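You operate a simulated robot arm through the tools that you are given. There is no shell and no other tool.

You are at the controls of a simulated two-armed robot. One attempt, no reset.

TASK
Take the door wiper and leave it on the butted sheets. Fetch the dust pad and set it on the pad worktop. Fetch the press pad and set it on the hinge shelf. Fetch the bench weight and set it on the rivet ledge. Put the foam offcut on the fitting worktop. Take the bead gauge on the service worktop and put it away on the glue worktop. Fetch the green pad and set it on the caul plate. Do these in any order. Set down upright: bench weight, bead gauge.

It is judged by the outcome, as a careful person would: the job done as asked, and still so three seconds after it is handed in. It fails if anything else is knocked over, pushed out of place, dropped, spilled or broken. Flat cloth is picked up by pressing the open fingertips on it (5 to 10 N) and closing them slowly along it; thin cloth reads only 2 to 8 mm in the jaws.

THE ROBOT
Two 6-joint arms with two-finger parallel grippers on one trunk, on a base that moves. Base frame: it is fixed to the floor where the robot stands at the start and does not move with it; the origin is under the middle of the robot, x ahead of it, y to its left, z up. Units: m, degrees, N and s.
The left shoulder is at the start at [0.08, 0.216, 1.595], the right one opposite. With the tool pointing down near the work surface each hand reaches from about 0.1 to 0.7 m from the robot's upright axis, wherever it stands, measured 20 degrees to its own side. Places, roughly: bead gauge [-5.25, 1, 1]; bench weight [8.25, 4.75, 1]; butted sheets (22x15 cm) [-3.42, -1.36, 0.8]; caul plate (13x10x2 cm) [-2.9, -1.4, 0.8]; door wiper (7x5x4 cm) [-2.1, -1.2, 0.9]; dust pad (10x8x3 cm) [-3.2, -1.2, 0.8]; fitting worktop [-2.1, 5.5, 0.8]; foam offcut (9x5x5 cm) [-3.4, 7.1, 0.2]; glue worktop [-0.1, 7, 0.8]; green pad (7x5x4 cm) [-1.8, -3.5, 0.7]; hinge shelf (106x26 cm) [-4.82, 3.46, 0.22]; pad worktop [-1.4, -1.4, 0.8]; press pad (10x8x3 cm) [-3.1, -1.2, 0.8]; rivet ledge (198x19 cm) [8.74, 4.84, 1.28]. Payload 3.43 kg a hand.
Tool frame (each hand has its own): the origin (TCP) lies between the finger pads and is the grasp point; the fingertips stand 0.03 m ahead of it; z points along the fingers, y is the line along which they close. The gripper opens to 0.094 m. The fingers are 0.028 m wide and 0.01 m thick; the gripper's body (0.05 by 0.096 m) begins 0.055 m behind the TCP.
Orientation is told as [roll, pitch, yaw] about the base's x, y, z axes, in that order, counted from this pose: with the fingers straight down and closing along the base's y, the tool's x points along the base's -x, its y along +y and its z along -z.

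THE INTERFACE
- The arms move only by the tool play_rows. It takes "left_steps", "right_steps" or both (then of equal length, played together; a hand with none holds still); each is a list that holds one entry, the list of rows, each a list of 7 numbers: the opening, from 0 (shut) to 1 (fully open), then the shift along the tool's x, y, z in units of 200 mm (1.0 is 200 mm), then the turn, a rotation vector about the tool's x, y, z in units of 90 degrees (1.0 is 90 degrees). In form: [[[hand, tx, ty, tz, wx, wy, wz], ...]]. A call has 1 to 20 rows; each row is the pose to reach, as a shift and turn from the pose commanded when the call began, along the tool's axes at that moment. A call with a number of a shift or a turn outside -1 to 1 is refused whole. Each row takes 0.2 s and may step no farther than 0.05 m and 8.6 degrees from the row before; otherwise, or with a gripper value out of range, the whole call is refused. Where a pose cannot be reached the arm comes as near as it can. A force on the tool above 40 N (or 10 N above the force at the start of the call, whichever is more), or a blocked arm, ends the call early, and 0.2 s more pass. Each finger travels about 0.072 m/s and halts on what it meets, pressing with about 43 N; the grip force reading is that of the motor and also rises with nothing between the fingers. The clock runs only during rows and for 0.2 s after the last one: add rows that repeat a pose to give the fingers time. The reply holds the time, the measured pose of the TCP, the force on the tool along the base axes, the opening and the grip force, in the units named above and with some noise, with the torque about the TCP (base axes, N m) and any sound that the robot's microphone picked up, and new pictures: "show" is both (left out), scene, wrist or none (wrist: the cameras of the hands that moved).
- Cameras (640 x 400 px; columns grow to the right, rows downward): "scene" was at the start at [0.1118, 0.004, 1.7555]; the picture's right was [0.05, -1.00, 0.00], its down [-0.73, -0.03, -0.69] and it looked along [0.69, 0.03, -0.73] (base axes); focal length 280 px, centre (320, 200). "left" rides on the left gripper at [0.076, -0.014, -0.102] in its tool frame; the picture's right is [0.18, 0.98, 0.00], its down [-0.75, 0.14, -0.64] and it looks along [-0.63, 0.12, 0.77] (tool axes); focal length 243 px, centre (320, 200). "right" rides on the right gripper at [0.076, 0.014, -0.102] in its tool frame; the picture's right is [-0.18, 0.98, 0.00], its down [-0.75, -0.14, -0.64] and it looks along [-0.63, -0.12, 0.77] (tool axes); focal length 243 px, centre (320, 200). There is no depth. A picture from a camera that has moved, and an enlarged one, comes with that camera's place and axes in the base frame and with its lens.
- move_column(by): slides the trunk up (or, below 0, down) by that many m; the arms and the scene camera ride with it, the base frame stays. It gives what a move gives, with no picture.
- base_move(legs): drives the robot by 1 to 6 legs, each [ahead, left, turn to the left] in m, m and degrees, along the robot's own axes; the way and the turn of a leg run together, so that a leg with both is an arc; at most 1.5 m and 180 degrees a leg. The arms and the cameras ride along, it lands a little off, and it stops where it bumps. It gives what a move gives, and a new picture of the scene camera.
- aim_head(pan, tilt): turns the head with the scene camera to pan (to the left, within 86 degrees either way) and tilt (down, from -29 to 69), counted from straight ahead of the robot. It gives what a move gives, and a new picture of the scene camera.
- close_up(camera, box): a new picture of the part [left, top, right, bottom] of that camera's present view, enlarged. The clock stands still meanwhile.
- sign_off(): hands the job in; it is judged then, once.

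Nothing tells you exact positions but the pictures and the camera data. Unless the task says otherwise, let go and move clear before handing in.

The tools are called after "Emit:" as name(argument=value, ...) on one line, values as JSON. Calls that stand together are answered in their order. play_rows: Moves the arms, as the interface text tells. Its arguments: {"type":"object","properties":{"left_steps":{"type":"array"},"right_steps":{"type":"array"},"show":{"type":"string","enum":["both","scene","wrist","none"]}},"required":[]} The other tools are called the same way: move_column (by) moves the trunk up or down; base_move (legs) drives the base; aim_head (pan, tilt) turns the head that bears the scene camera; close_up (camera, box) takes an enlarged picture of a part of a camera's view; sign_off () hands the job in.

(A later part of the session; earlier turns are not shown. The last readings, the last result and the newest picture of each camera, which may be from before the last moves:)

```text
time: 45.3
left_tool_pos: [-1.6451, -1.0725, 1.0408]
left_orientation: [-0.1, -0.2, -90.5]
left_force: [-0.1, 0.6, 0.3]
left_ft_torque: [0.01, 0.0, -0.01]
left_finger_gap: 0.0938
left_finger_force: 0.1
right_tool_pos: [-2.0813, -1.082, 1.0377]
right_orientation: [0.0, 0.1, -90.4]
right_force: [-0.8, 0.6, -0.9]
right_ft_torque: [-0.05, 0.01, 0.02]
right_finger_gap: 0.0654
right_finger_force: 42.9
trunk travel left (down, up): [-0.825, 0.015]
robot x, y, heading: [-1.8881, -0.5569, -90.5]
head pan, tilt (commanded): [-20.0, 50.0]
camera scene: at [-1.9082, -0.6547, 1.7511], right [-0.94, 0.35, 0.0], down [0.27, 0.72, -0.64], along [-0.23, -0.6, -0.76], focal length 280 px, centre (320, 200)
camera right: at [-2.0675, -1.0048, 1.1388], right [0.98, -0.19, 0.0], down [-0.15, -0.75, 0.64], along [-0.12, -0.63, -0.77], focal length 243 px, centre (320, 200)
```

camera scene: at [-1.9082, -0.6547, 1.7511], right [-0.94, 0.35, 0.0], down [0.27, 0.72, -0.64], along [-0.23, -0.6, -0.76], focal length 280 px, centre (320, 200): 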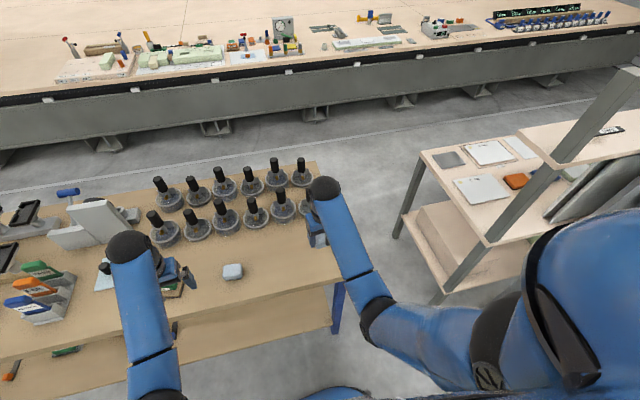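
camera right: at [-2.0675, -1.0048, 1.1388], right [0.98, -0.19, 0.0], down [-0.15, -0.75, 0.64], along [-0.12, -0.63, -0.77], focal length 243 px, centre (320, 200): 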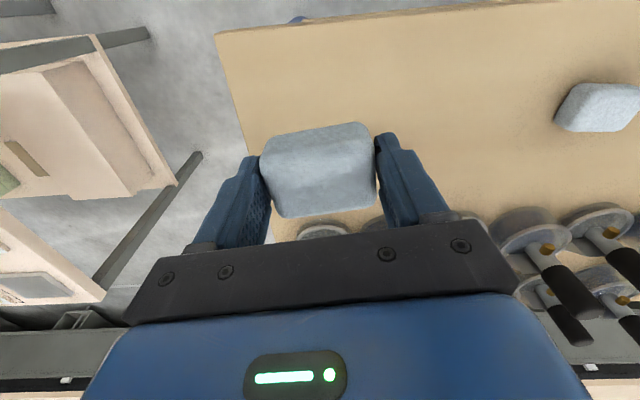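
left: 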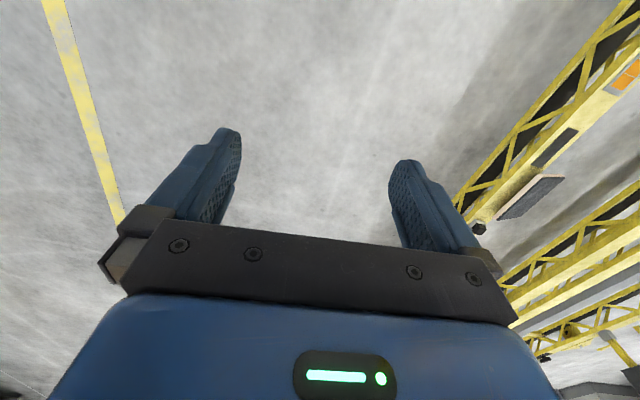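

The wiper is held securely. Before driving around, I'll zoom on the long table where the green pad should lie (about pixel 196,48).

Emit:
close_up(camera="scene", box=[130, 10, 310, 110])

Emit:
close_up(camera="scene", box=[40, 20, 220, 120])

Emit:
close_up(camera="scene", box=[400, 100, 620, 240])

```text
3.56 times, centred on (220, 60) of scene
camera zoom: at [-1.9082, -0.6547, 1.7511], right [-0.94, 0.35, 0.0], down [0.27, 0.72, -0.64], along [-0.23, -0.6, -0.76], focal length 994 px, centre (676, 698)
```

zoom: 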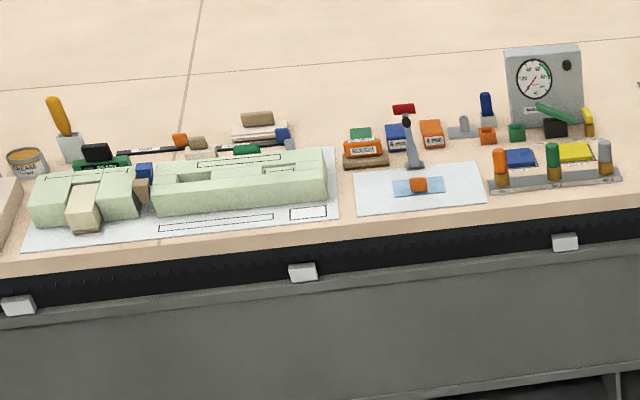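

```text
3.56 times, centred on (130, 70) of scene
camera zoom: at [-1.9082, -0.6547, 1.7511], right [-0.94, 0.35, 0.0], down [0.27, 0.72, -0.64], along [-0.23, -0.6, -0.76], focal length 994 px, centre (996, 662)
```

zoom: 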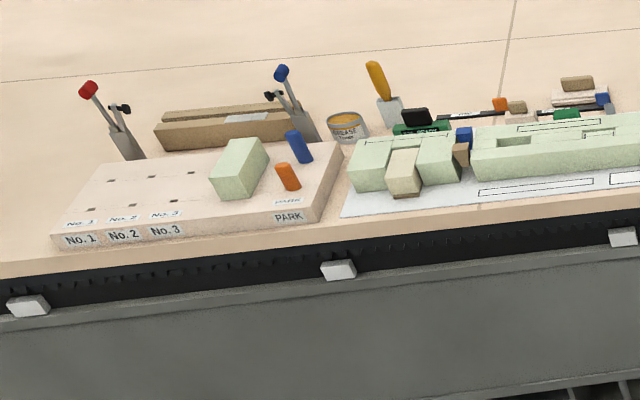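

```text
2.86 times, centred on (510, 170) of scene
camera zoom: at [-1.9082, -0.6547, 1.7511], right [-0.94, 0.35, 0.0], down [0.27, 0.72, -0.64], along [-0.23, -0.6, -0.76], focal length 799 px, centre (-223, 286)
```

zoom: 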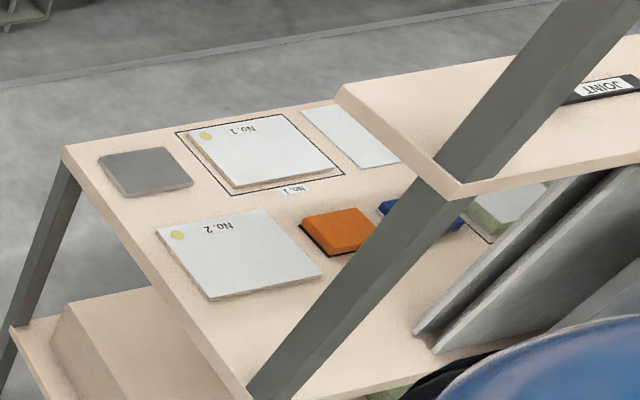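

The green pad should be among the tools on the long table near x≈-1.8. I'll back up and drive east around the pad worktop, facing south, then into the south corridor.

Emit:
base_move(legs=[[-0.5, 0, 0], [0, 1.4, 0.5], [0, 1.2, 0]])

Emit:
aim_head(pan=0, tilt=40)

```text
time: 60.6
left_tool_pos: [0.9786, -0.5532, 1.0402]
left_orientation: [0.1, 0.1, -88.9]
left_force: [-0.2, -0.3, 0.4]
left_ft_torque: [-0.03, -0.02, 0.0]
left_finger_gap: 0.0942
left_finger_force: 0.0
right_tool_pos: [0.5426, -0.5762, 1.0359]
right_orientation: [0.1, 0.1, -88.8]
right_force: [0.0, 0.6, -1.5]
right_ft_torque: [0.01, -0.01, -0.01]
right_finger_gap: 0.0654
right_finger_force: 42.7
trunk travel left (down, up): [-0.825, 0.015]
robot x, y, heading: [0.7273, -0.0418, -88.9]
head pan, tilt (commanded): [-20.0, 50.0]
camera scene: at [0.7025, -0.1462, 1.7508], right [-0.95, 0.32, 0.0], down [0.25, 0.73, -0.64], along [-0.21, -0.61, -0.77], focal length 280 px, centre (320, 200)
```

scene: 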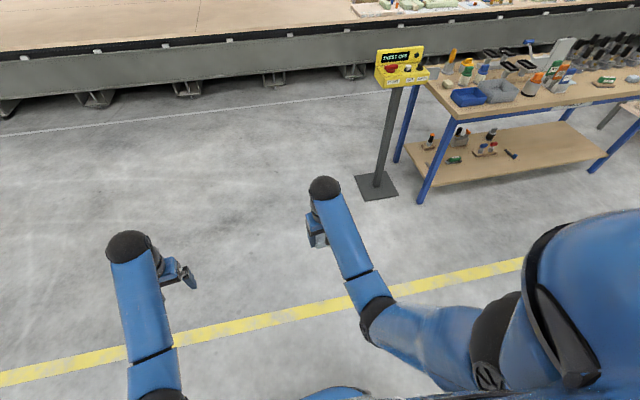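

```text
time: 61.4
left_tool_pos: [0.9796, -0.555, 1.0395]
left_orientation: [-0.1, 0.1, -89.0]
left_force: [0.2, 0.2, -0.1]
left_ft_torque: [0.01, 0.0, 0.03]
left_finger_gap: 0.0943
left_finger_force: 0.1
right_tool_pos: [0.5439, -0.5764, 1.0358]
right_orientation: [0.0, 0.0, -88.7]
right_force: [-1.2, -0.4, -0.7]
right_ft_torque: [0.0, -0.05, -0.01]
right_finger_gap: 0.0652
right_finger_force: 42.5
trunk travel left (down, up): [-0.825, 0.015]
robot x, y, heading: [0.7222, -0.0427, -89.0]
head pan, tilt (commanded): [0.0, 40.0]
camera scene: at [0.7306, -0.1582, 1.765], right [-1.0, -0.02, 0.0], down [-0.01, 0.64, -0.77], along [0.01, -0.77, -0.64], focal length 280 px, centre (320, 200)
```

scene: 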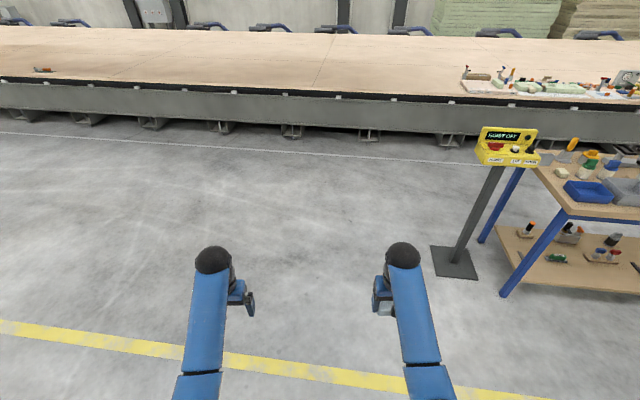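

The way is clear: the hoist post is at (-0.29, -1.52). I'll drive south to y≈-2.35 and then strafe right (west).

Emit:
base_move(legs=[[1.3, 0, -1], [1.05, 0, 0]])

Emit:
aim_head(pan=-60, tilt=40)

```text
time: 73.0
left_tool_pos: [0.9638, -2.9218, 1.0405]
left_orientation: [0.0, 0.1, -90.6]
left_force: [-0.6, 0.4, -0.6]
left_ft_torque: [-0.02, 0.0, -0.01]
left_finger_gap: 0.0937
left_finger_force: 0.1
right_tool_pos: [0.5282, -2.9313, 1.0353]
right_orientation: [0.0, 0.1, -90.6]
right_force: [-0.3, -0.3, -0.4]
right_ft_torque: [-0.02, 0.02, 0.01]
right_finger_gap: 0.0654
right_finger_force: 42.6
trunk travel left (down, up): [-0.825, 0.015]
robot x, y, heading: [0.7267, -2.4052, -90.4]
head pan, tilt (commanded): [0.0, 40.0]
camera scene: at [0.7268, -2.519, 1.7652], right [-1.0, 0.01, 0.0], down [0.01, 0.64, -0.77], along [-0.01, -0.77, -0.64], focal length 280 px, centre (320, 200)
```

scene: 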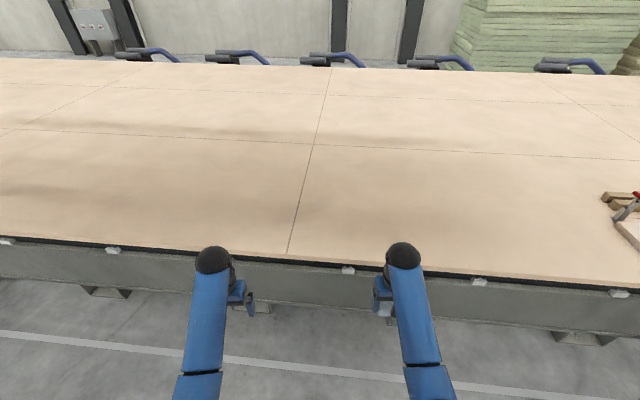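

```text
time: 74.3
left_tool_pos: [0.9643, -2.9224, 1.0404]
left_orientation: [0.0, -0.1, -90.5]
left_force: [0.5, 0.0, 0.8]
left_ft_torque: [0.01, -0.03, 0.03]
left_finger_gap: 0.094
left_finger_force: 0.0
right_tool_pos: [0.5279, -2.9331, 1.0353]
right_orientation: [0.0, 0.2, -90.5]
right_force: [0.5, -0.2, -0.1]
right_ft_torque: [-0.02, -0.03, -0.04]
right_finger_gap: 0.0651
right_finger_force: 43.4
trunk travel left (down, up): [-0.825, 0.015]
robot x, y, heading: [0.7272, -2.4052, -90.7]
head pan, tilt (commanded): [-60.0, 40.0]
camera scene: at [0.6536, -2.4771, 1.765], right [-0.49, 0.87, 0.0], down [0.56, 0.32, -0.77], along [-0.67, -0.38, -0.64], focal length 280 px, centre (320, 200)
```

scene: 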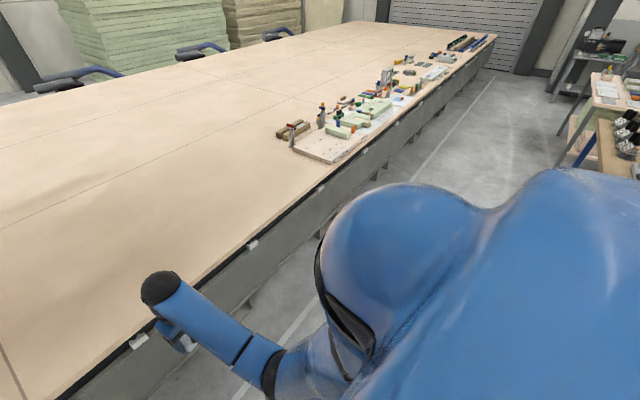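

The corridor is clear. I'll strafe west to x≈-2.0.

Emit:
aim_head(pan=10, tilt=45)

Emit:
base_move(legs=[[0, -1.4, 0.5], [0, -1.3, 0]])

```text
time: 75.7
left_tool_pos: [0.9635, -2.9231, 1.0389]
left_orientation: [0.0, 0.0, -90.5]
left_force: [0.3, -0.3, 0.3]
left_ft_torque: [0.02, 0.01, -0.02]
left_finger_gap: 0.0938
left_finger_force: 0.1
right_tool_pos: [0.5291, -2.9332, 1.0347]
right_orientation: [-0.1, 0.0, -90.5]
right_force: [-0.2, 0.6, -0.8]
right_ft_torque: [0.0, 0.0, 0.02]
right_finger_gap: 0.0653
right_finger_force: 43.0
trunk travel left (down, up): [-0.825, 0.015]
robot x, y, heading: [0.7248, -2.4096, -90.3]
head pan, tilt (commanded): [10.0, 45.0]
camera scene: at [0.7409, -2.5158, 1.7578], right [-0.99, -0.16, 0.0], down [-0.12, 0.7, -0.71], along [0.12, -0.7, -0.71], focal length 280 px, centre (320, 200)
```

scene: 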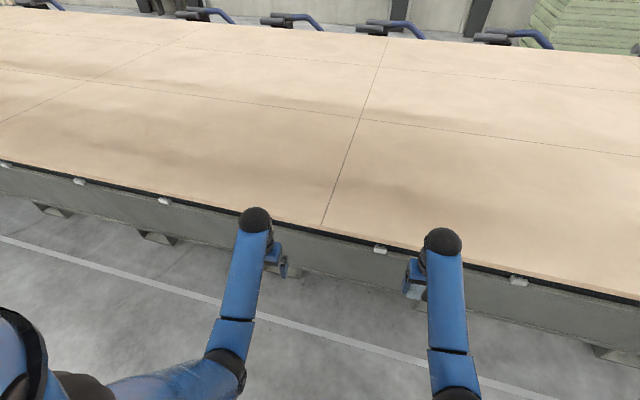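

```text
time: 88.8
left_tool_pos: [-1.7333, -2.8705, 1.0394]
left_orientation: [0.0, 0.0, -91.9]
left_force: [-0.2, 0.0, -0.6]
left_ft_torque: [0.03, 0.06, 0.0]
left_finger_gap: 0.0942
left_finger_force: 0.0
right_tool_pos: [-2.1692, -2.8714, 1.0353]
right_orientation: [-0.1, 0.1, -91.9]
right_force: [0.8, 0.0, -0.5]
right_ft_torque: [-0.02, 0.03, 0.04]
right_finger_gap: 0.0654
right_finger_force: 42.8
trunk travel left (down, up): [-0.825, 0.015]
robot x, y, heading: [-1.9606, -2.3517, -92.1]
head pan, tilt (commanded): [10.0, 45.0]
camera scene: at [-1.9461, -2.4592, 1.7577], right [-0.99, -0.14, 0.0], down [-0.1, 0.7, -0.71], along [0.1, -0.7, -0.71], focal length 280 px, centre (320, 200)
```

scene: 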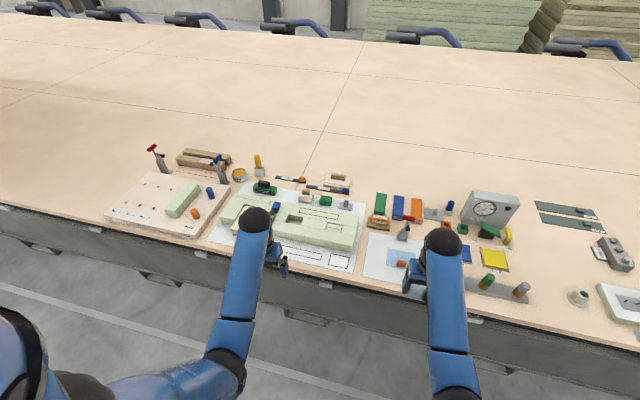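

Emit:
close_up(camera="scene", box=[220, 150, 400, 270])

Emit:
close_up(camera="scene", box=[360, 170, 560, 310])

```text
3.33 times, centred on (310, 210) of scene
camera zoom: at [-1.9461, -2.4592, 1.7577], right [-0.99, -0.14, 0.0], down [-0.1, 0.7, -0.71], along [0.1, -0.7, -0.71], focal length 932 px, centre (353, 167)
```

zoom: 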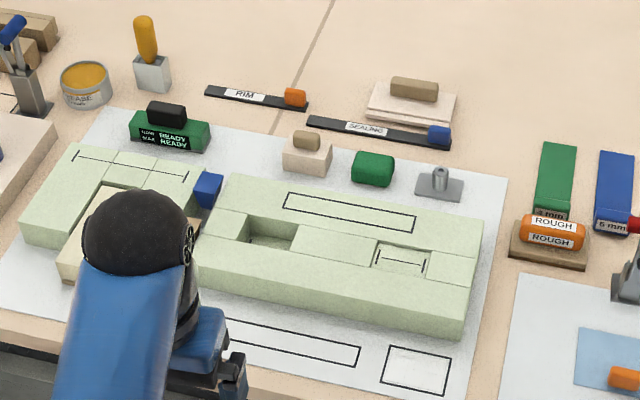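

```text
2.86 times, centred on (460, 240) of scene
camera zoom: at [-1.9461, -2.4592, 1.7577], right [-0.99, -0.14, 0.0], down [-0.1, 0.7, -0.71], along [0.1, -0.7, -0.71], focal length 799 px, centre (-80, 86)
```

zoom: 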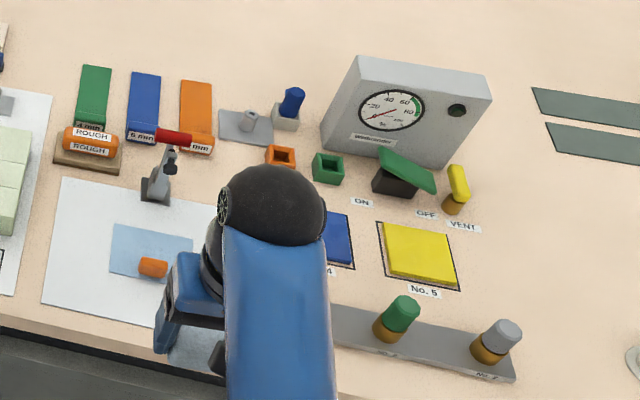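

The green pad (dark green block) is at about (-1.83, -3.485) on a white sheet, with neighbours about 3 cm off each end. I'll drive 0.55 m nearer, keeping the hands at 1.04 m above everything.

Emit:
base_move(legs=[[0.55, -0.05, 1.9]])

Emit:
play_rows(left_steps=[[[1, 0, 0, 0, 0, 0, 0], [1, 0, 0, 0, 0, 0, 0]]], show="both")

```text
time: 91.2
left_tool_pos: [-1.7631, -3.2652, 1.041]
left_orientation: [0.0, -0.1, -90.1]
left_force: [-0.4, -0.6, -0.5]
left_ft_torque: [0.01, 0.0, 0.01]
left_finger_gap: 0.0938
left_finger_force: 0.1
right_tool_pos: [-2.1985, -3.2791, 1.0363]
right_orientation: [0.0, -0.1, -90.1]
right_force: [-0.3, -0.3, -0.6]
right_ft_torque: [0.07, -0.01, 0.02]
right_finger_gap: 0.0654
right_finger_force: 43.2
trunk travel left (down, up): [-0.825, 0.015]
robot x, y, heading: [-2.0072, -2.746, -89.8]
head pan, tilt (commanded): [10.0, 45.0]
stopped in leg 1: the robot was blocked; the commanded pose is now the measured one
camera scene: at [-1.9885, -2.8587, 1.7579], right [-0.99, -0.17, 0.0], down [-0.12, 0.7, -0.71], along [0.12, -0.7, -0.71], focal length 280 px, centre (320, 200)
```

scene: 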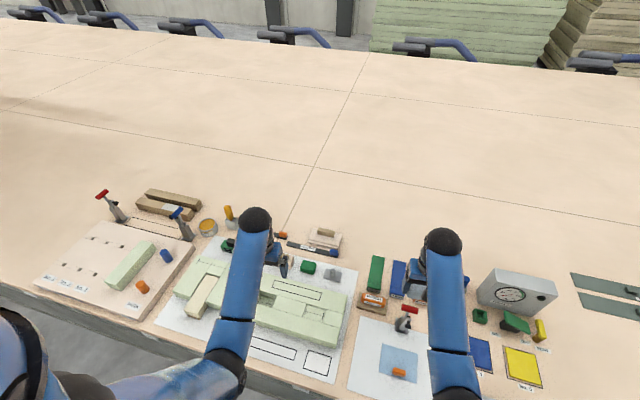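

```text
time: 91.8
left_tool_pos: [-1.7614, -3.2622, 1.0416]
left_orientation: [0.0, -0.2, -90.0]
left_force: [0.0, 0.2, 0.6]
left_ft_torque: [-0.04, 0.01, 0.0]
left_finger_gap: 0.0941
left_finger_force: 0.0
right_tool_pos: [-2.1986, -3.2757, 1.038]
right_orientation: [-0.1, -0.2, -90.1]
right_force: [-0.4, 0.8, -0.6]
right_ft_torque: [-0.01, -0.03, 0.01]
right_finger_gap: 0.0651
right_finger_force: 43.2
trunk travel left (down, up): [-0.825, 0.015]
robot x, y, heading: [-2.0033, -2.7514, -90.1]
head pan, tilt (commanded): [10.0, 45.0]
camera scene: at [-1.988, -2.8542, 1.7582], right [-0.99, -0.17, 0.0], down [-0.12, 0.69, -0.71], along [0.12, -0.7, -0.7], focal length 280 px, centre (320, 200)
camera left: at [-1.7759, -3.1861, 1.1442], right [0.98, 0.18, 0.0], down [0.14, -0.75, 0.65], along [0.12, -0.63, -0.76], focal length 243 px, centre (320, 200)
```

scene: 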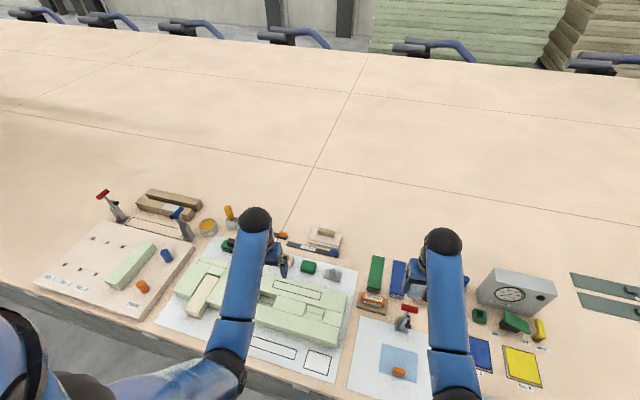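
left: 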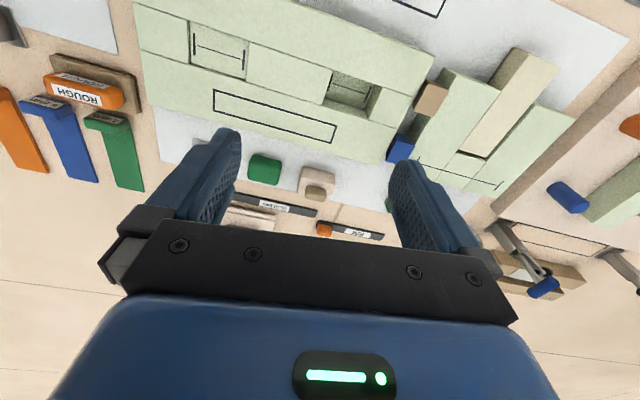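

The base touches the table at y=-2.75. The green pad triangulates to (-1.832, -3.484), about 0.73 m ahead of the axis; I'll try extending the left hand above it.

Emit:
play_rows(left_steps=[[[1, -0.2, -0.07, 0, 0, 0, 0], [1, -0.4, -0.14, 0, 0, 0, 0], [1, -0.6, -0.21, 0, 0, 0, 0], [1, -0.8, -0.28, 0, 0, 0, 0], [1, -1.0, -0.35, 0, 0, 0, 0], [1, -1.0, -0.35, 0, 0, 0, 0]]], show="both")

```text
time: 93.2
left_tool_pos: [-1.8343, -3.4667, 1.0451]
left_orientation: [0.0, -0.2, -90.2]
left_force: [0.2, 0.0, 0.6]
left_ft_torque: [0.01, -0.01, -0.04]
left_finger_gap: 0.0939
left_finger_force: 0.2
right_tool_pos: [-2.1984, -3.2791, 1.0378]
right_orientation: [-0.1, -0.1, -90.0]
right_force: [0.2, 0.3, -1.1]
right_ft_torque: [-0.01, 0.0, 0.0]
right_finger_gap: 0.0653
right_finger_force: 43.2
trunk travel left (down, up): [-0.825, 0.015]
robot x, y, heading: [-2.0018, -2.7546, -90.0]
head pan, tilt (commanded): [10.0, 45.0]
camera scene: at [-1.9886, -2.8593, 1.7578], right [-0.99, -0.17, 0.0], down [-0.12, 0.7, -0.71], along [0.12, -0.7, -0.71], focal length 280 px, centre (320, 200)
camera left: at [-1.8486, -3.3898, 1.1461], right [0.98, 0.18, 0.0], down [0.14, -0.75, 0.64], along [0.12, -0.63, -0.76], focal length 243 px, centre (320, 200)
```

scene: 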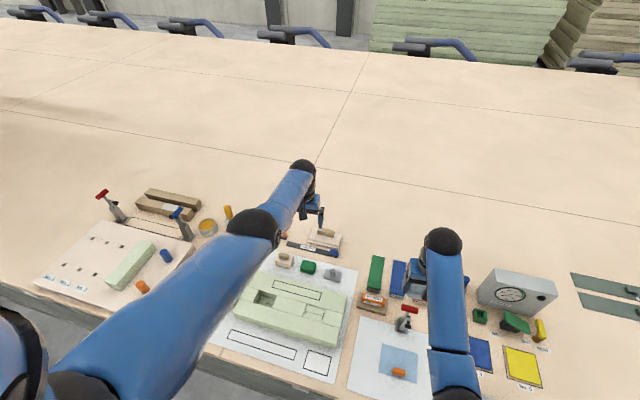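
left: 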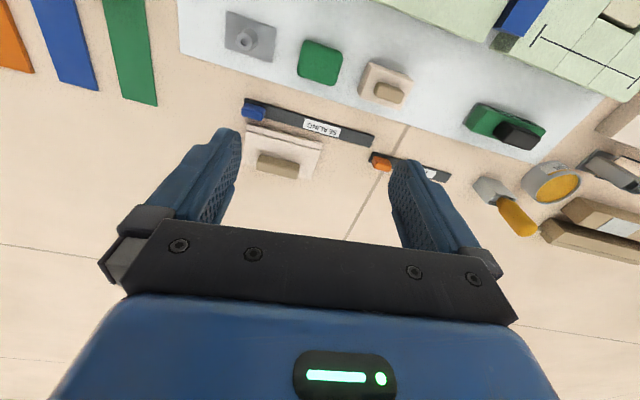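

The left hand reaches. I'll refine to above the pad at about (-1.826, -3.503) and lower to 0.85.

Emit:
play_rows(left_steps=[[[1, -0.1, 0.02, 0.1, 0, 0, 0], [1, -0.17, 0.035, 0.3, 0, 0, 0], [1, -0.17, 0.035, 0.5, 0, 0, 0], [1, -0.17, 0.035, 0.7, 0, 0, 0], [1, -0.17, 0.035, 0.9, 0, 0, 0], [1, -0.17, 0.035, 1.0, 0, 0, 0], [1, -0.17, 0.035, 1.0, 0, 0, 0]]], show="both")

```text
time: 94.8
left_tool_pos: [-1.8215, -3.4029, 0.9148]
left_orientation: [0.0, 0.0, -90.0]
left_force: [0.2, 0.0, 0.4]
left_ft_torque: [0.01, 0.03, 0.02]
left_finger_gap: 0.0941
left_finger_force: 0.0
left hand out of reach, approached as far as the arm can: row 1, 2, 3, 4, 5, 6, 7
right_tool_pos: [-2.199, -3.2802, 1.037]
right_orientation: [0.0, 0.0, -90.1]
right_force: [0.4, -0.1, -0.5]
right_ft_torque: [0.02, -0.02, 0.02]
right_finger_gap: 0.0654
right_finger_force: 43.2
trunk travel left (down, up): [-0.825, 0.015]
robot x, y, heading: [-2.0065, -2.7478, -90.0]
head pan, tilt (commanded): [10.0, 45.0]
camera scene: at [-1.9881, -2.8595, 1.7578], right [-0.99, -0.17, 0.0], down [-0.12, 0.7, -0.71], along [0.12, -0.7, -0.71], focal length 280 px, centre (320, 200)
camera left: at [-1.8343, -3.3257, 1.0167], right [0.98, 0.18, 0.0], down [0.14, -0.75, 0.64], along [0.12, -0.63, -0.77], focal length 243 px, centre (320, 200)
```

scene: 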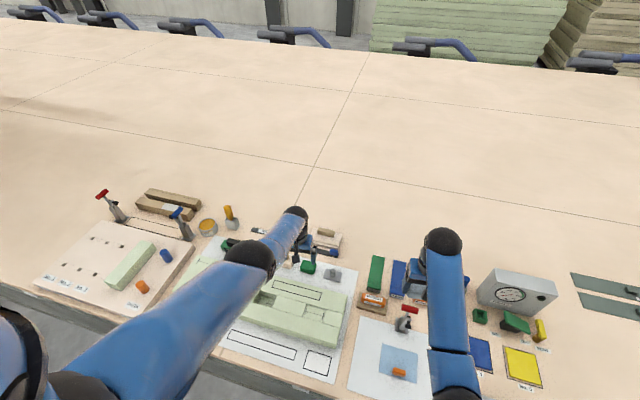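
left: 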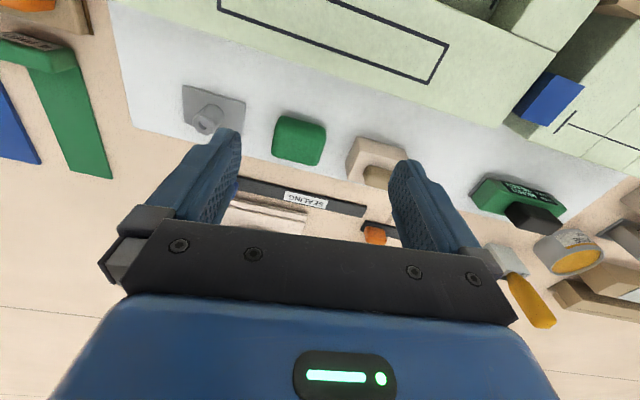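

The lower position is beyond the arm's length from here; I'd do better standing sideways to the table (facing west) so the left hand works to the side with the trunk lowered. First I raise and pull back the left hand.

Emit:
play_rows(left_steps=[[[1, 0, 0, -0.2, 0, 0, 0], [1, 0, 0, -0.4, 0, 0, 0], [1, 0.05, 0, -0.62, 0, 0, 0], [1, 0.25, 0, -0.62, 0, 0, 0], [1, 0.45, 0.15, -0.62, 0, 0, 0], [1, 0.65, 0.3, -0.62, 0, 0, 0], [1, 0.65, 0.3, -0.62, 0, 0, 0]]], show="none")

Emit:
base_move(legs=[[-0.35, 0, 0], [0, 0, -90]])

```text
time: 96.4
left_tool_pos: [-1.7609, -3.2722, 1.0343]
left_orientation: [0.2, 0.0, -90.0]
left_force: [0.2, 0.2, -0.6]
left_ft_torque: [0.0, -0.02, 0.04]
left_finger_gap: 0.094
left_finger_force: 0.1
right_tool_pos: [-2.1987, -3.2793, 1.036]
right_orientation: [0.0, 0.0, -90.0]
right_force: [-0.1, -0.4, -0.4]
right_ft_torque: [0.01, 0.01, -0.02]
right_finger_gap: 0.0656
right_finger_force: 43.3
trunk travel left (down, up): [-0.825, 0.015]
robot x, y, heading: [-2.0072, -2.747, -90.0]
head pan, tilt (commanded): [10.0, 45.0]
```

```text
time: 102.5
left_tool_pos: [-2.5265, -2.6412, 1.034]
left_orientation: [0.0, -0.1, 179.4]
left_force: [0.9, -0.3, 0.6]
left_ft_torque: [0.01, 0.04, 0.0]
left_finger_gap: 0.0938
left_finger_force: 0.1
right_tool_pos: [-2.5307, -2.2034, 1.0356]
right_orientation: [0.0, -0.1, 179.4]
right_force: [0.2, -0.2, -0.1]
right_ft_torque: [-0.02, 0.01, -0.03]
right_finger_gap: 0.0656
right_finger_force: 43.8
trunk travel left (down, up): [-0.825, 0.015]
robot x, y, heading: [-2.0023, -2.4037, 179.4]
head pan, tilt (commanded): [10.0, 45.0]
camera scene: at [-2.1116, -2.4155, 1.7577], right [-0.16, 0.99, 0.0], down [0.7, 0.12, -0.71], along [-0.7, -0.11, -0.71], focal length 280 px, centre (320, 200)
```

scene: 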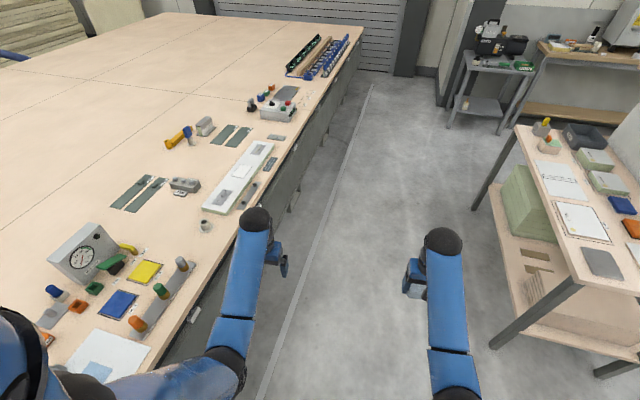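

Facing west now with the long table on the left. I'll back up 0.5 m and strafe left toward the table until close.

Emit:
base_move(legs=[[-0.48, 0, 0.5], [0, 0.45, 0]])

Emit:
aim_head(pan=60, tilt=55)

```text
time: 107.4
left_tool_pos: [-2.046, -3.0442, 1.0341]
left_orientation: [0.0, -0.1, 179.3]
left_force: [0.3, -1.1, 0.6]
left_ft_torque: [0.03, -0.01, -0.02]
left_finger_gap: 0.0938
left_finger_force: 0.1
right_tool_pos: [-2.0489, -2.605, 1.035]
right_orientation: [0.0, -0.1, 179.3]
right_force: [0.3, -0.6, -0.5]
right_ft_torque: [0.01, 0.02, -0.01]
right_finger_gap: 0.0654
right_finger_force: 42.8
trunk travel left (down, up): [-0.825, 0.015]
robot x, y, heading: [-1.5203, -2.803, 179.2]
head pan, tilt (commanded): [10.0, 45.0]
stopped in leg 2: the robot was blocked; the commanded pose is now the measured one
camera scene: at [-1.6306, -2.8179, 1.7577], right [-0.16, 0.99, 0.0], down [0.7, 0.12, -0.71], along [-0.7, -0.11, -0.71], focal length 280 px, centre (320, 200)
```

scene: 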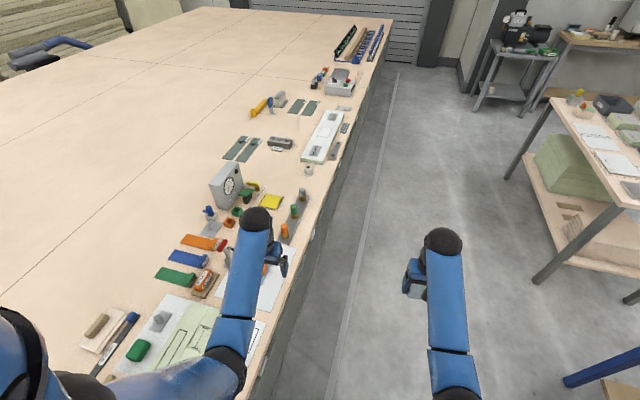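

```text
time: 108.6
left_tool_pos: [-2.0457, -3.0411, 1.0345]
left_orientation: [0.2, 0.0, 179.2]
left_force: [-0.4, 0.7, 0.9]
left_ft_torque: [-0.02, 0.02, -0.02]
left_finger_gap: 0.0939
left_finger_force: 0.2
right_tool_pos: [-2.0492, -2.6032, 1.0369]
right_orientation: [0.0, -0.1, 179.4]
right_force: [-0.1, -0.4, -0.2]
right_ft_torque: [0.01, 0.02, 0.01]
right_finger_gap: 0.0655
right_finger_force: 43.2
trunk travel left (down, up): [-0.825, 0.015]
robot x, y, heading: [-1.5244, -2.8056, 179.3]
head pan, tilt (commanded): [60.0, 55.0]
camera scene: at [-1.5868, -2.8633, 1.7444], right [-0.86, 0.51, 0.0], down [0.42, 0.7, -0.57], along [-0.29, -0.49, -0.82], focal length 280 px, centre (320, 200)
```

scene: 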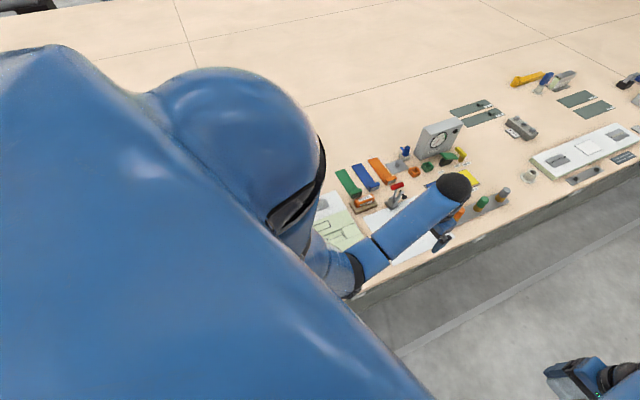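

Blocked at y≈-2.81 with the pad about 0.70 m to the left. I'll lower the trunk 0.22 m (both hands are off the table), then swing the left hand over while turning it 90°.

Emit:
move_column(by=-0.22)

Emit:
play_rows(left_steps=[[[1, 0, 0.1, 0, 0, 0, -0.09], [1, 0.1, 0.2, 0, 0, 0, -0.18], [1, 0.2, 0.3, 0, 0, 0, -0.27], [1, 0.3, 0.4, 0, 0, 0, -0.36], [1, 0.4, 0.5, 0, 0, 0, -0.45], [1, 0.5, 0.6, 0, 0, 0, -0.54], [1, 0.6, 0.7, 0, 0, 0, -0.63], [1, 0.7, 0.8, 0, 0, 0, -0.72], [1, 0.8, 0.9, 0, 0, 0, -0.81], [1, 0.9, 1.0, 0, 0, 0, -0.9], [1, 1.0, 1.0, 0, 0, 0, -0.99], [1, 1.0, 1.0, 0, 0, 0, -0.99]]], show="both")

```text
time: 111.0
left_tool_pos: [-2.0453, -3.0424, 0.8146]
left_orientation: [0.0, -0.1, 179.5]
left_force: [-0.2, 0.5, 0.0]
left_ft_torque: [0.0, 0.05, 0.0]
left_finger_gap: 0.0938
left_finger_force: 0.0
right_tool_pos: [-2.0492, -2.6047, 0.8163]
right_orientation: [0.0, 0.0, 179.4]
right_force: [-0.4, 0.7, -0.5]
right_ft_torque: [-0.01, 0.02, -0.03]
right_finger_gap: 0.0652
right_finger_force: 43.0
trunk travel left (down, up): [-0.605, 0.235]
robot x, y, heading: [-1.52, -2.803, 179.3]
head pan, tilt (commanded): [60.0, 55.0]
```

```text
time: 113.5
left_tool_pos: [-1.8483, -3.2456, 0.8086]
left_orientation: [-0.3, -0.2, -91.4]
left_force: [0.1, 0.2, -1.3]
left_ft_torque: [0.01, 0.0, 0.0]
left_finger_gap: 0.0941
left_finger_force: 0.0
left hand out of reach, approached as far as the arm can: row 8, 9, 10, 11, 12
right_tool_pos: [-2.0507, -2.6045, 0.8164]
right_orientation: [0.0, 0.0, 179.4]
right_force: [-0.3, -0.4, 0.3]
right_ft_torque: [0.02, -0.01, 0.02]
right_finger_gap: 0.0653
right_finger_force: 43.7
trunk travel left (down, up): [-0.605, 0.235]
robot x, y, heading: [-1.5225, -2.8011, 179.6]
head pan, tilt (commanded): [60.0, 55.0]
camera scene: at [-1.5871, -2.8655, 1.5243], right [-0.86, 0.51, 0.0], down [0.42, 0.7, -0.57], along [-0.29, -0.49, -0.82], focal length 280 px, centre (320, 200)
camera left: at [-1.8607, -3.1697, 0.9106], right [0.99, 0.16, 0.0], down [0.12, -0.76, 0.64], along [0.1, -0.64, -0.77], focal length 243 px, centre (320, 200)
```

scene: 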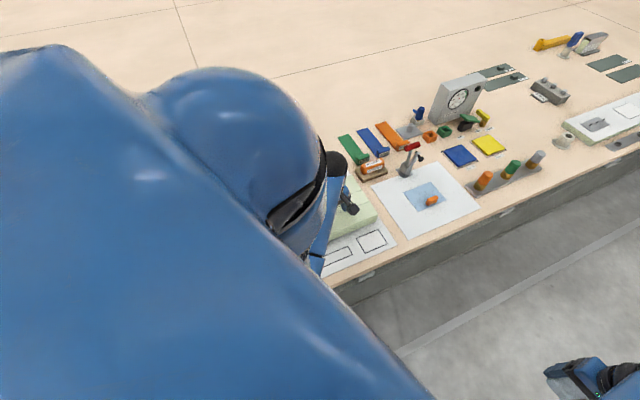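
left: 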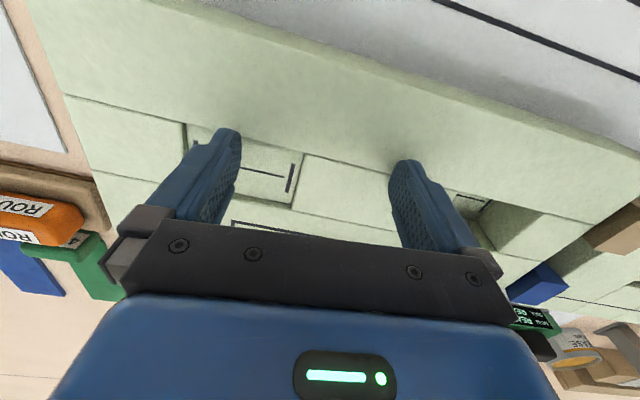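

The hand is over the foam pieces, oriented right. I'll continue south towards the pad.

Emit:
play_rows(left_steps=[[[1, -0.2, 0.02, 0, 0, 0, 0], [1, -0.4, 0.05, 0, 0, 0, 0], [1, -0.6, 0.08, 0, 0, 0, 0], [1, -0.8, 0.1, 0, 0, 0, 0], [1, -0.95, 0.1, 0, 0, 0, 0], [1, -0.95, 0.1, 0, 0, 0, 0]]], show="wrist")

```text
time: 115.0
left_tool_pos: [-1.8321, -3.4363, 0.8074]
left_orientation: [-0.1, 0.1, -91.6]
left_force: [0.1, 0.0, -0.2]
left_ft_torque: [0.02, 0.01, 0.02]
left_finger_gap: 0.094
left_finger_force: 0.0
right_tool_pos: [-2.05, -2.6039, 0.8173]
right_orientation: [-0.1, 0.0, 179.4]
right_force: [-0.2, 0.0, -1.0]
right_ft_torque: [0.03, 0.0, 0.0]
right_finger_gap: 0.0649
right_finger_force: 42.7
trunk travel left (down, up): [-0.605, 0.235]
robot x, y, heading: [-1.5234, -2.8063, 179.3]
head pan, tilt (commanded): [60.0, 55.0]
camera left: at [-1.8445, -3.3606, 0.9102], right [0.99, 0.16, 0.0], down [0.12, -0.76, 0.64], along [0.1, -0.63, -0.77], focal length 243 px, centre (320, 200)
```

left: 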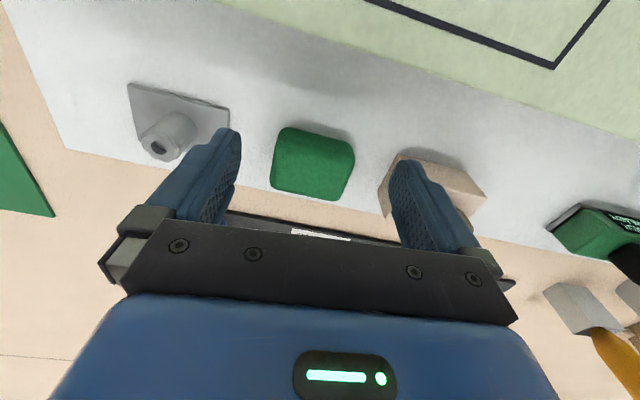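

The pad is centred near (-1.832, -3.494) with enough clearance to both neighbours. I'll go above it and lower to z≈0.76.

Emit:
play_rows(left_steps=[[[1, -0.2, 0, 0, 0, 0, 0.033], [1, -0.29, 0, 0.1, 0, 0, 0.033], [1, -0.29, 0, 0.24, 0, 0, 0.033], [1, -0.29, 0, 0.24, 0, 0, 0.033]]], show="wrist")

```text
time: 116.0
left_tool_pos: [-1.8358, -3.4954, 0.7592]
left_orientation: [-0.1, 0.1, -94.5]
left_force: [0.1, -0.4, 0.0]
left_ft_torque: [0.02, -0.02, -0.03]
left_finger_gap: 0.0939
left_finger_force: 0.1
right_tool_pos: [-2.0492, -2.6043, 0.8167]
right_orientation: [0.0, 0.0, 179.5]
right_force: [-0.4, 0.1, -0.6]
right_ft_torque: [0.01, -0.01, 0.01]
right_finger_gap: 0.0655
right_finger_force: 43.1
trunk travel left (down, up): [-0.605, 0.235]
robot x, y, heading: [-1.5191, -2.8065, 179.2]
head pan, tilt (commanded): [60.0, 55.0]
camera left: at [-1.8442, -3.4189, 0.8619], right [0.99, 0.11, 0.0], down [0.08, -0.76, 0.64], along [0.07, -0.64, -0.77], focal length 243 px, centre (320, 200)
```

left: 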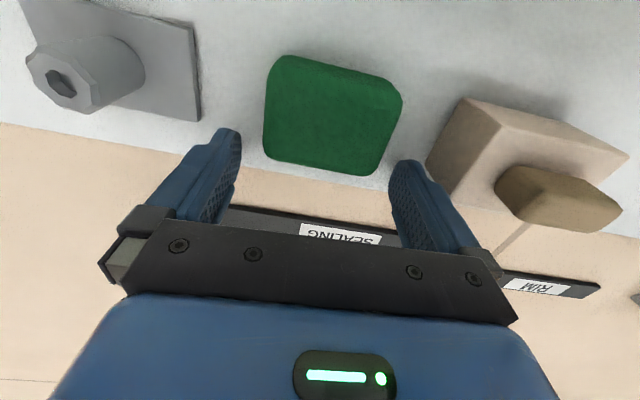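

The pad top is at z≈0.725, centre (-1.8305, -3.481). I'll correct by 1.5 cm, lower to z≈0.725 and close.

Emit:
play_rows(left_steps=[[[1, 0.074, 0.021, -0.02, 0, 0, 0], [1, 0.074, 0.021, 0.08, 0, 0, 0], [1, 0.074, 0.021, 0.165, 0, 0, 0], [1, 0.074, 0.021, 0.165, 0, 0, 0]]], show="wrist")

```text
time: 116.6
left_tool_pos: [-1.831, -3.4789, 0.7522]
left_orientation: [-0.1, -0.1, -94.5]
left_force: [1.1, 2.4, 3.0]
left_ft_torque: [-0.17, 0.04, 0.02]
left_finger_gap: 0.0941
left_finger_force: 0.0
right_tool_pos: [-2.0483, -2.6026, 0.8167]
right_orientation: [0.1, 0.0, 179.4]
right_force: [0.2, -0.4, -0.5]
right_ft_torque: [-0.01, 0.01, 0.0]
right_finger_gap: 0.0651
right_finger_force: 43.1
trunk travel left (down, up): [-0.605, 0.235]
robot x, y, heading: [-1.5207, -2.8028, 179.4]
head pan, tilt (commanded): [60.0, 55.0]
stopped in row 3 (left hand): the force on the tool passed its limit at 52 N (the readings are from after the stop); the commanded pose is now the measured one
camera left: at [-1.8385, -3.4026, 0.8557], right [0.99, 0.11, 0.0], down [0.08, -0.76, 0.64], along [0.07, -0.64, -0.77], focal length 243 px, centre (320, 200)
```

left: 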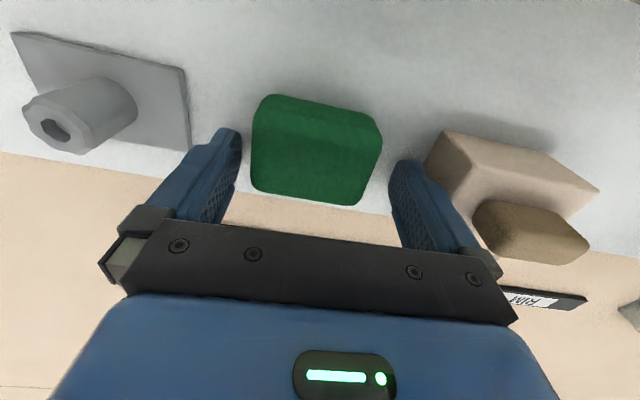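

The fingertips met the table at z≈0.72 (so the pad's top is ≈0.76). I'll raise 6 mm, shift 1.3 cm back and close on the pad.

Emit:
play_rows(left_steps=[[[1, 0, 0, -0.035, 0, 0, 0], [1, 0.065, -0.01, -0.035, 0, 0, 0], [0.7, 0.065, -0.01, -0.035, 0, 0, 0], [0, 0.065, -0.01, -0.035, 0, 0, 0], [0, 0.065, -0.01, -0.035, 0, 0, 0], [0, 0.065, -0.01, -0.035, 0, 0, 0], [0, 0.065, -0.01, -0.035, 0, 0, 0]]], show="wrist")

```text
time: 118.2
left_tool_pos: [-1.8322, -3.4688, 0.7594]
left_orientation: [0.0, 0.0, -94.5]
left_force: [0.6, 0.6, 4.2]
left_ft_torque: [0.03, -0.06, -0.04]
left_finger_gap: 0.0653
left_finger_force: 43.3
right_tool_pos: [-2.0483, -2.6038, 0.8163]
right_orientation: [0.0, 0.0, 179.3]
right_force: [0.9, -0.2, -0.7]
right_ft_torque: [0.02, 0.01, 0.02]
right_finger_gap: 0.0653
right_finger_force: 43.2
trunk travel left (down, up): [-0.605, 0.235]
robot x, y, heading: [-1.5164, -2.8003, 179.3]
head pan, tilt (commanded): [60.0, 55.0]
camera left: at [-1.8403, -3.3917, 0.8611], right [0.99, 0.11, 0.0], down [0.08, -0.76, 0.64], along [0.07, -0.64, -0.77], focal length 243 px, centre (320, 200)
```

left: 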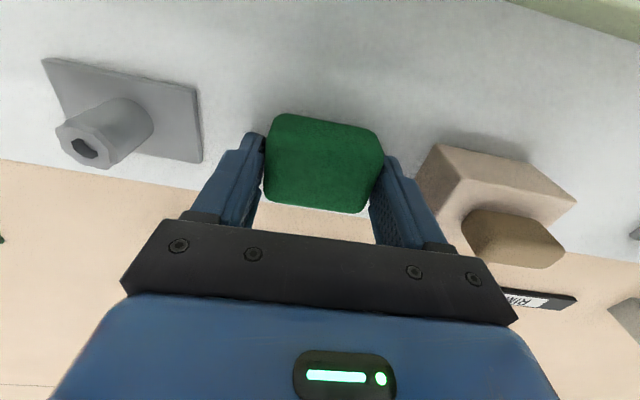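

The green pad is gripped. I'll lift it a bit, then raise the trunk to clear everything.

Emit:
play_rows(left_steps=[[[0, 0, 0, -0.1, 0, 0, 0], [0, 0, 0, -0.2, 0, 0, 0], [0, 0, 0, -0.2, 0, 0, 0]]], show="none")

Emit:
move_column(by=0.2)

Emit:
play_rows(left_steps=[[[0, 0.2, 0, 0, 0, 0, 0], [0, 0.4, 0, 0, 0, 0, 0], [0, 0.6, 0, 0, 0, 0, 0], [0, 0.8, 0, 0, 0, 0, 0], [0, 1.0, 0, 0, 0, 0, 0], [0, 1.0, -0.2, 0, 0, 0, 0], [0, 1.0, -0.4, 0, 0, 0, 0], [0, 1.0, -0.6, 0, 0, 0, 0]]], show="both")

```text
time: 119.0
left_tool_pos: [-1.8325, -3.467, 0.7993]
left_orientation: [0.0, 0.1, -94.5]
left_force: [-0.2, -0.3, -0.4]
left_ft_torque: [0.02, -0.01, 0.01]
left_finger_gap: 0.0654
left_finger_force: 43.0
right_tool_pos: [-2.0498, -2.6063, 0.8164]
right_orientation: [0.0, 0.0, 179.4]
right_force: [0.1, -0.8, -0.7]
right_ft_torque: [-0.01, -0.01, -0.02]
right_finger_gap: 0.0654
right_finger_force: 42.8
trunk travel left (down, up): [-0.605, 0.235]
robot x, y, heading: [-1.5212, -2.8066, 179.7]
head pan, tilt (commanded): [60.0, 55.0]
```

```text
time: 121.2
left_tool_pos: [-1.8319, -3.4678, 0.9982]
left_orientation: [0.1, 0.1, -94.4]
left_force: [1.1, 0.3, 0.0]
left_ft_torque: [0.01, 0.0, -0.01]
left_finger_gap: 0.0654
left_finger_force: 43.5
right_tool_pos: [-2.0501, -2.6051, 1.0164]
right_orientation: [0.0, 0.1, 179.4]
right_force: [-1.0, 0.3, -0.6]
right_ft_torque: [0.01, 0.04, -0.02]
right_finger_gap: 0.0649
right_finger_force: 42.9
trunk travel left (down, up): [-0.805, 0.035]
robot x, y, heading: [-1.5197, -2.802, 179.3]
head pan, tilt (commanded): [60.0, 55.0]
```

```text
time: 123.0
left_tool_pos: [-1.9365, -3.2563, 0.9991]
left_orientation: [0.2, 0.2, -94.5]
left_force: [-0.3, 0.3, -1.7]
left_ft_torque: [0.02, -0.05, 0.01]
left_finger_gap: 0.0655
left_finger_force: 43.2
right_tool_pos: [-2.0495, -2.6037, 1.0163]
right_orientation: [-0.1, 0.0, 179.5]
right_force: [-0.4, 0.1, -0.8]
right_ft_torque: [0.02, -0.05, 0.01]
right_finger_gap: 0.0652
right_finger_force: 42.8
trunk travel left (down, up): [-0.805, 0.035]
robot x, y, heading: [-1.5238, -2.8039, 179.5]
head pan, tilt (commanded): [60.0, 55.0]
camera scene: at [-1.5881, -2.865, 1.7243], right [-0.86, 0.51, 0.0], down [0.42, 0.7, -0.57], along [-0.29, -0.49, -0.82], focal length 280 px, centre (320, 200)
camera left: at [-1.9444, -3.1794, 1.1012], right [0.99, 0.11, 0.0], down [0.08, -0.76, 0.64], along [0.07, -0.64, -0.77], focal length 243 px, centre (320, 200)
```

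scene: 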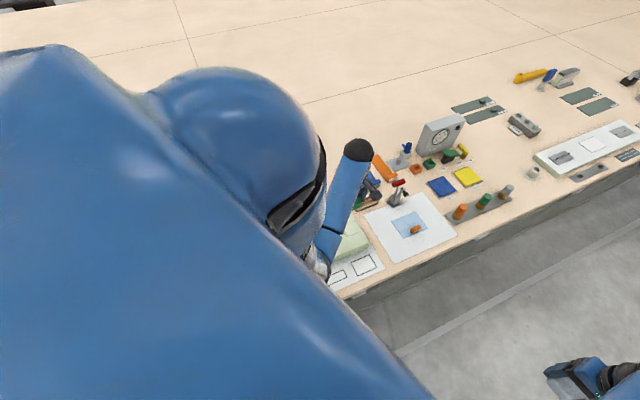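
left: 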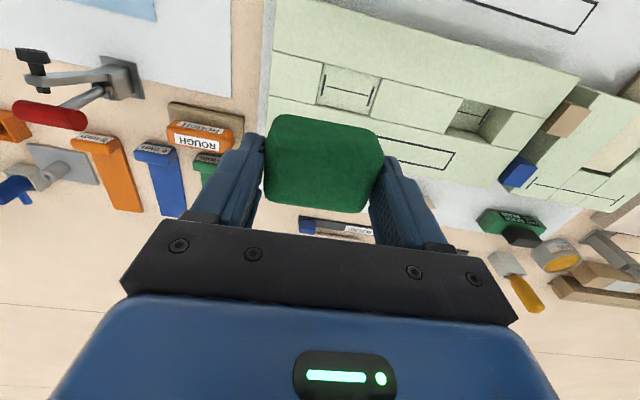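

The green pad is held at z≈1.0. I'll bring the left hand back to its forward pose, then strafe away from the table.

Emit:
play_rows(left_steps=[[[0, 0.1, -0.05, 0, 0, 0, 0.09], [0, 0.2, -0.1, 0, 0, 0, 0.18], [0, 0.3, -0.15, 0, 0, 0, 0.27], [0, 0.4, -0.2, 0, 0, 0, 0.36], [0, 0.5, -0.25, 0, 0, 0, 0.45], [0, 0.6, -0.3, 0, 0, 0, 0.54], [0, 0.7, -0.35, 0, 0, 0, 0.63], [0, 0.8, -0.4, 0, 0, 0, 0.72], [0, 0.9, -0.45, 0, 0, 0, 0.81], [0, 1.0, -0.5, 0, 0, 0, 0.9], [0, 1.0, -0.5, 0, 0, 0, 0.95]]], show="none")

Emit:
aim_head(pan=-35, tilt=40)

Emit:
base_move(legs=[[0, -0.45, 0.5], [0.9, 0, 0]])

```text
time: 125.3
left_tool_pos: [-2.0199, -3.0521, 0.9998]
left_orientation: [-0.1, 0.0, 179.9]
left_force: [0.3, 0.7, -0.7]
left_ft_torque: [0.0, 0.0, -0.02]
left_finger_gap: 0.0653
left_finger_force: 42.3
right_tool_pos: [-2.0498, -2.6034, 1.0167]
right_orientation: [0.0, 0.0, 179.4]
right_force: [0.8, 0.2, 0.1]
right_ft_torque: [0.03, 0.01, 0.02]
right_finger_gap: 0.0653
right_finger_force: 43.0
trunk travel left (down, up): [-0.805, 0.035]
robot x, y, heading: [-1.523, -2.8094, 179.4]
head pan, tilt (commanded): [60.0, 55.0]
```

```text
time: 127.1
left_tool_pos: [-2.0207, -3.0508, 0.9992]
left_orientation: [-0.1, 0.1, -180.0]
left_force: [1.0, -0.2, -1.4]
left_ft_torque: [0.02, 0.01, 0.03]
left_finger_gap: 0.0653
left_finger_force: 42.4
right_tool_pos: [-2.0491, -2.6043, 1.0167]
right_orientation: [0.0, 0.0, 179.4]
right_force: [0.6, 0.3, -1.1]
right_ft_torque: [-0.01, 0.01, -0.01]
right_finger_gap: 0.0655
right_finger_force: 43.5
trunk travel left (down, up): [-0.805, 0.035]
robot x, y, heading: [-1.5249, -2.8067, 179.5]
head pan, tilt (commanded): [-35.0, 40.0]
camera scene: at [-1.6193, -2.7539, 1.745], right [0.58, 0.81, 0.0], down [0.52, -0.37, -0.77], along [-0.62, 0.45, -0.64], focal length 280 px, centre (320, 200)
```

scene: 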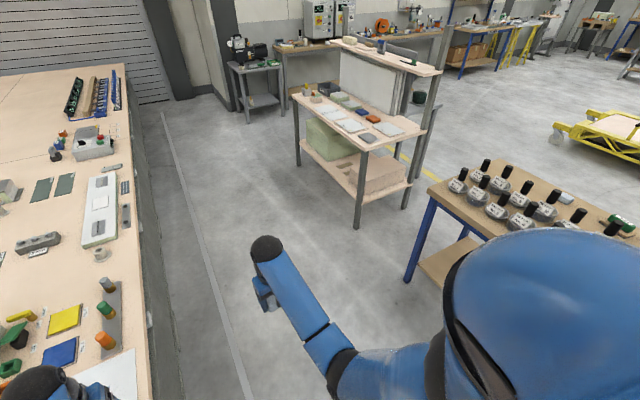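

```text
time: 134.2
left_tool_pos: [-2.9173, -2.6002, 1.0002]
left_orientation: [-0.1, -0.1, -179.1]
left_force: [-0.3, 0.6, 0.2]
left_ft_torque: [-0.02, 0.03, 0.01]
left_finger_gap: 0.0654
left_finger_force: 43.2
right_tool_pos: [-2.9541, -2.1552, 1.016]
right_orientation: [0.0, 0.1, -179.7]
right_force: [-0.1, 0.7, -0.5]
right_ft_torque: [0.03, 0.02, 0.02]
right_finger_gap: 0.0654
right_finger_force: 42.4
trunk travel left (down, up): [-0.805, 0.035]
robot x, y, heading: [-2.4226, -2.3458, -179.6]
head pan, tilt (commanded): [-35.0, 40.0]
camera scene: at [-2.5204, -2.2975, 1.7451], right [0.57, 0.82, 0.0], down [0.53, -0.37, -0.77], along [-0.63, 0.44, -0.64], focal length 280 px, centre (320, 200)
```

scene: 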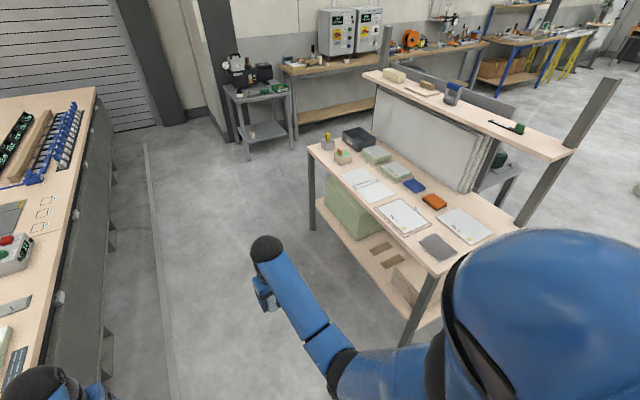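

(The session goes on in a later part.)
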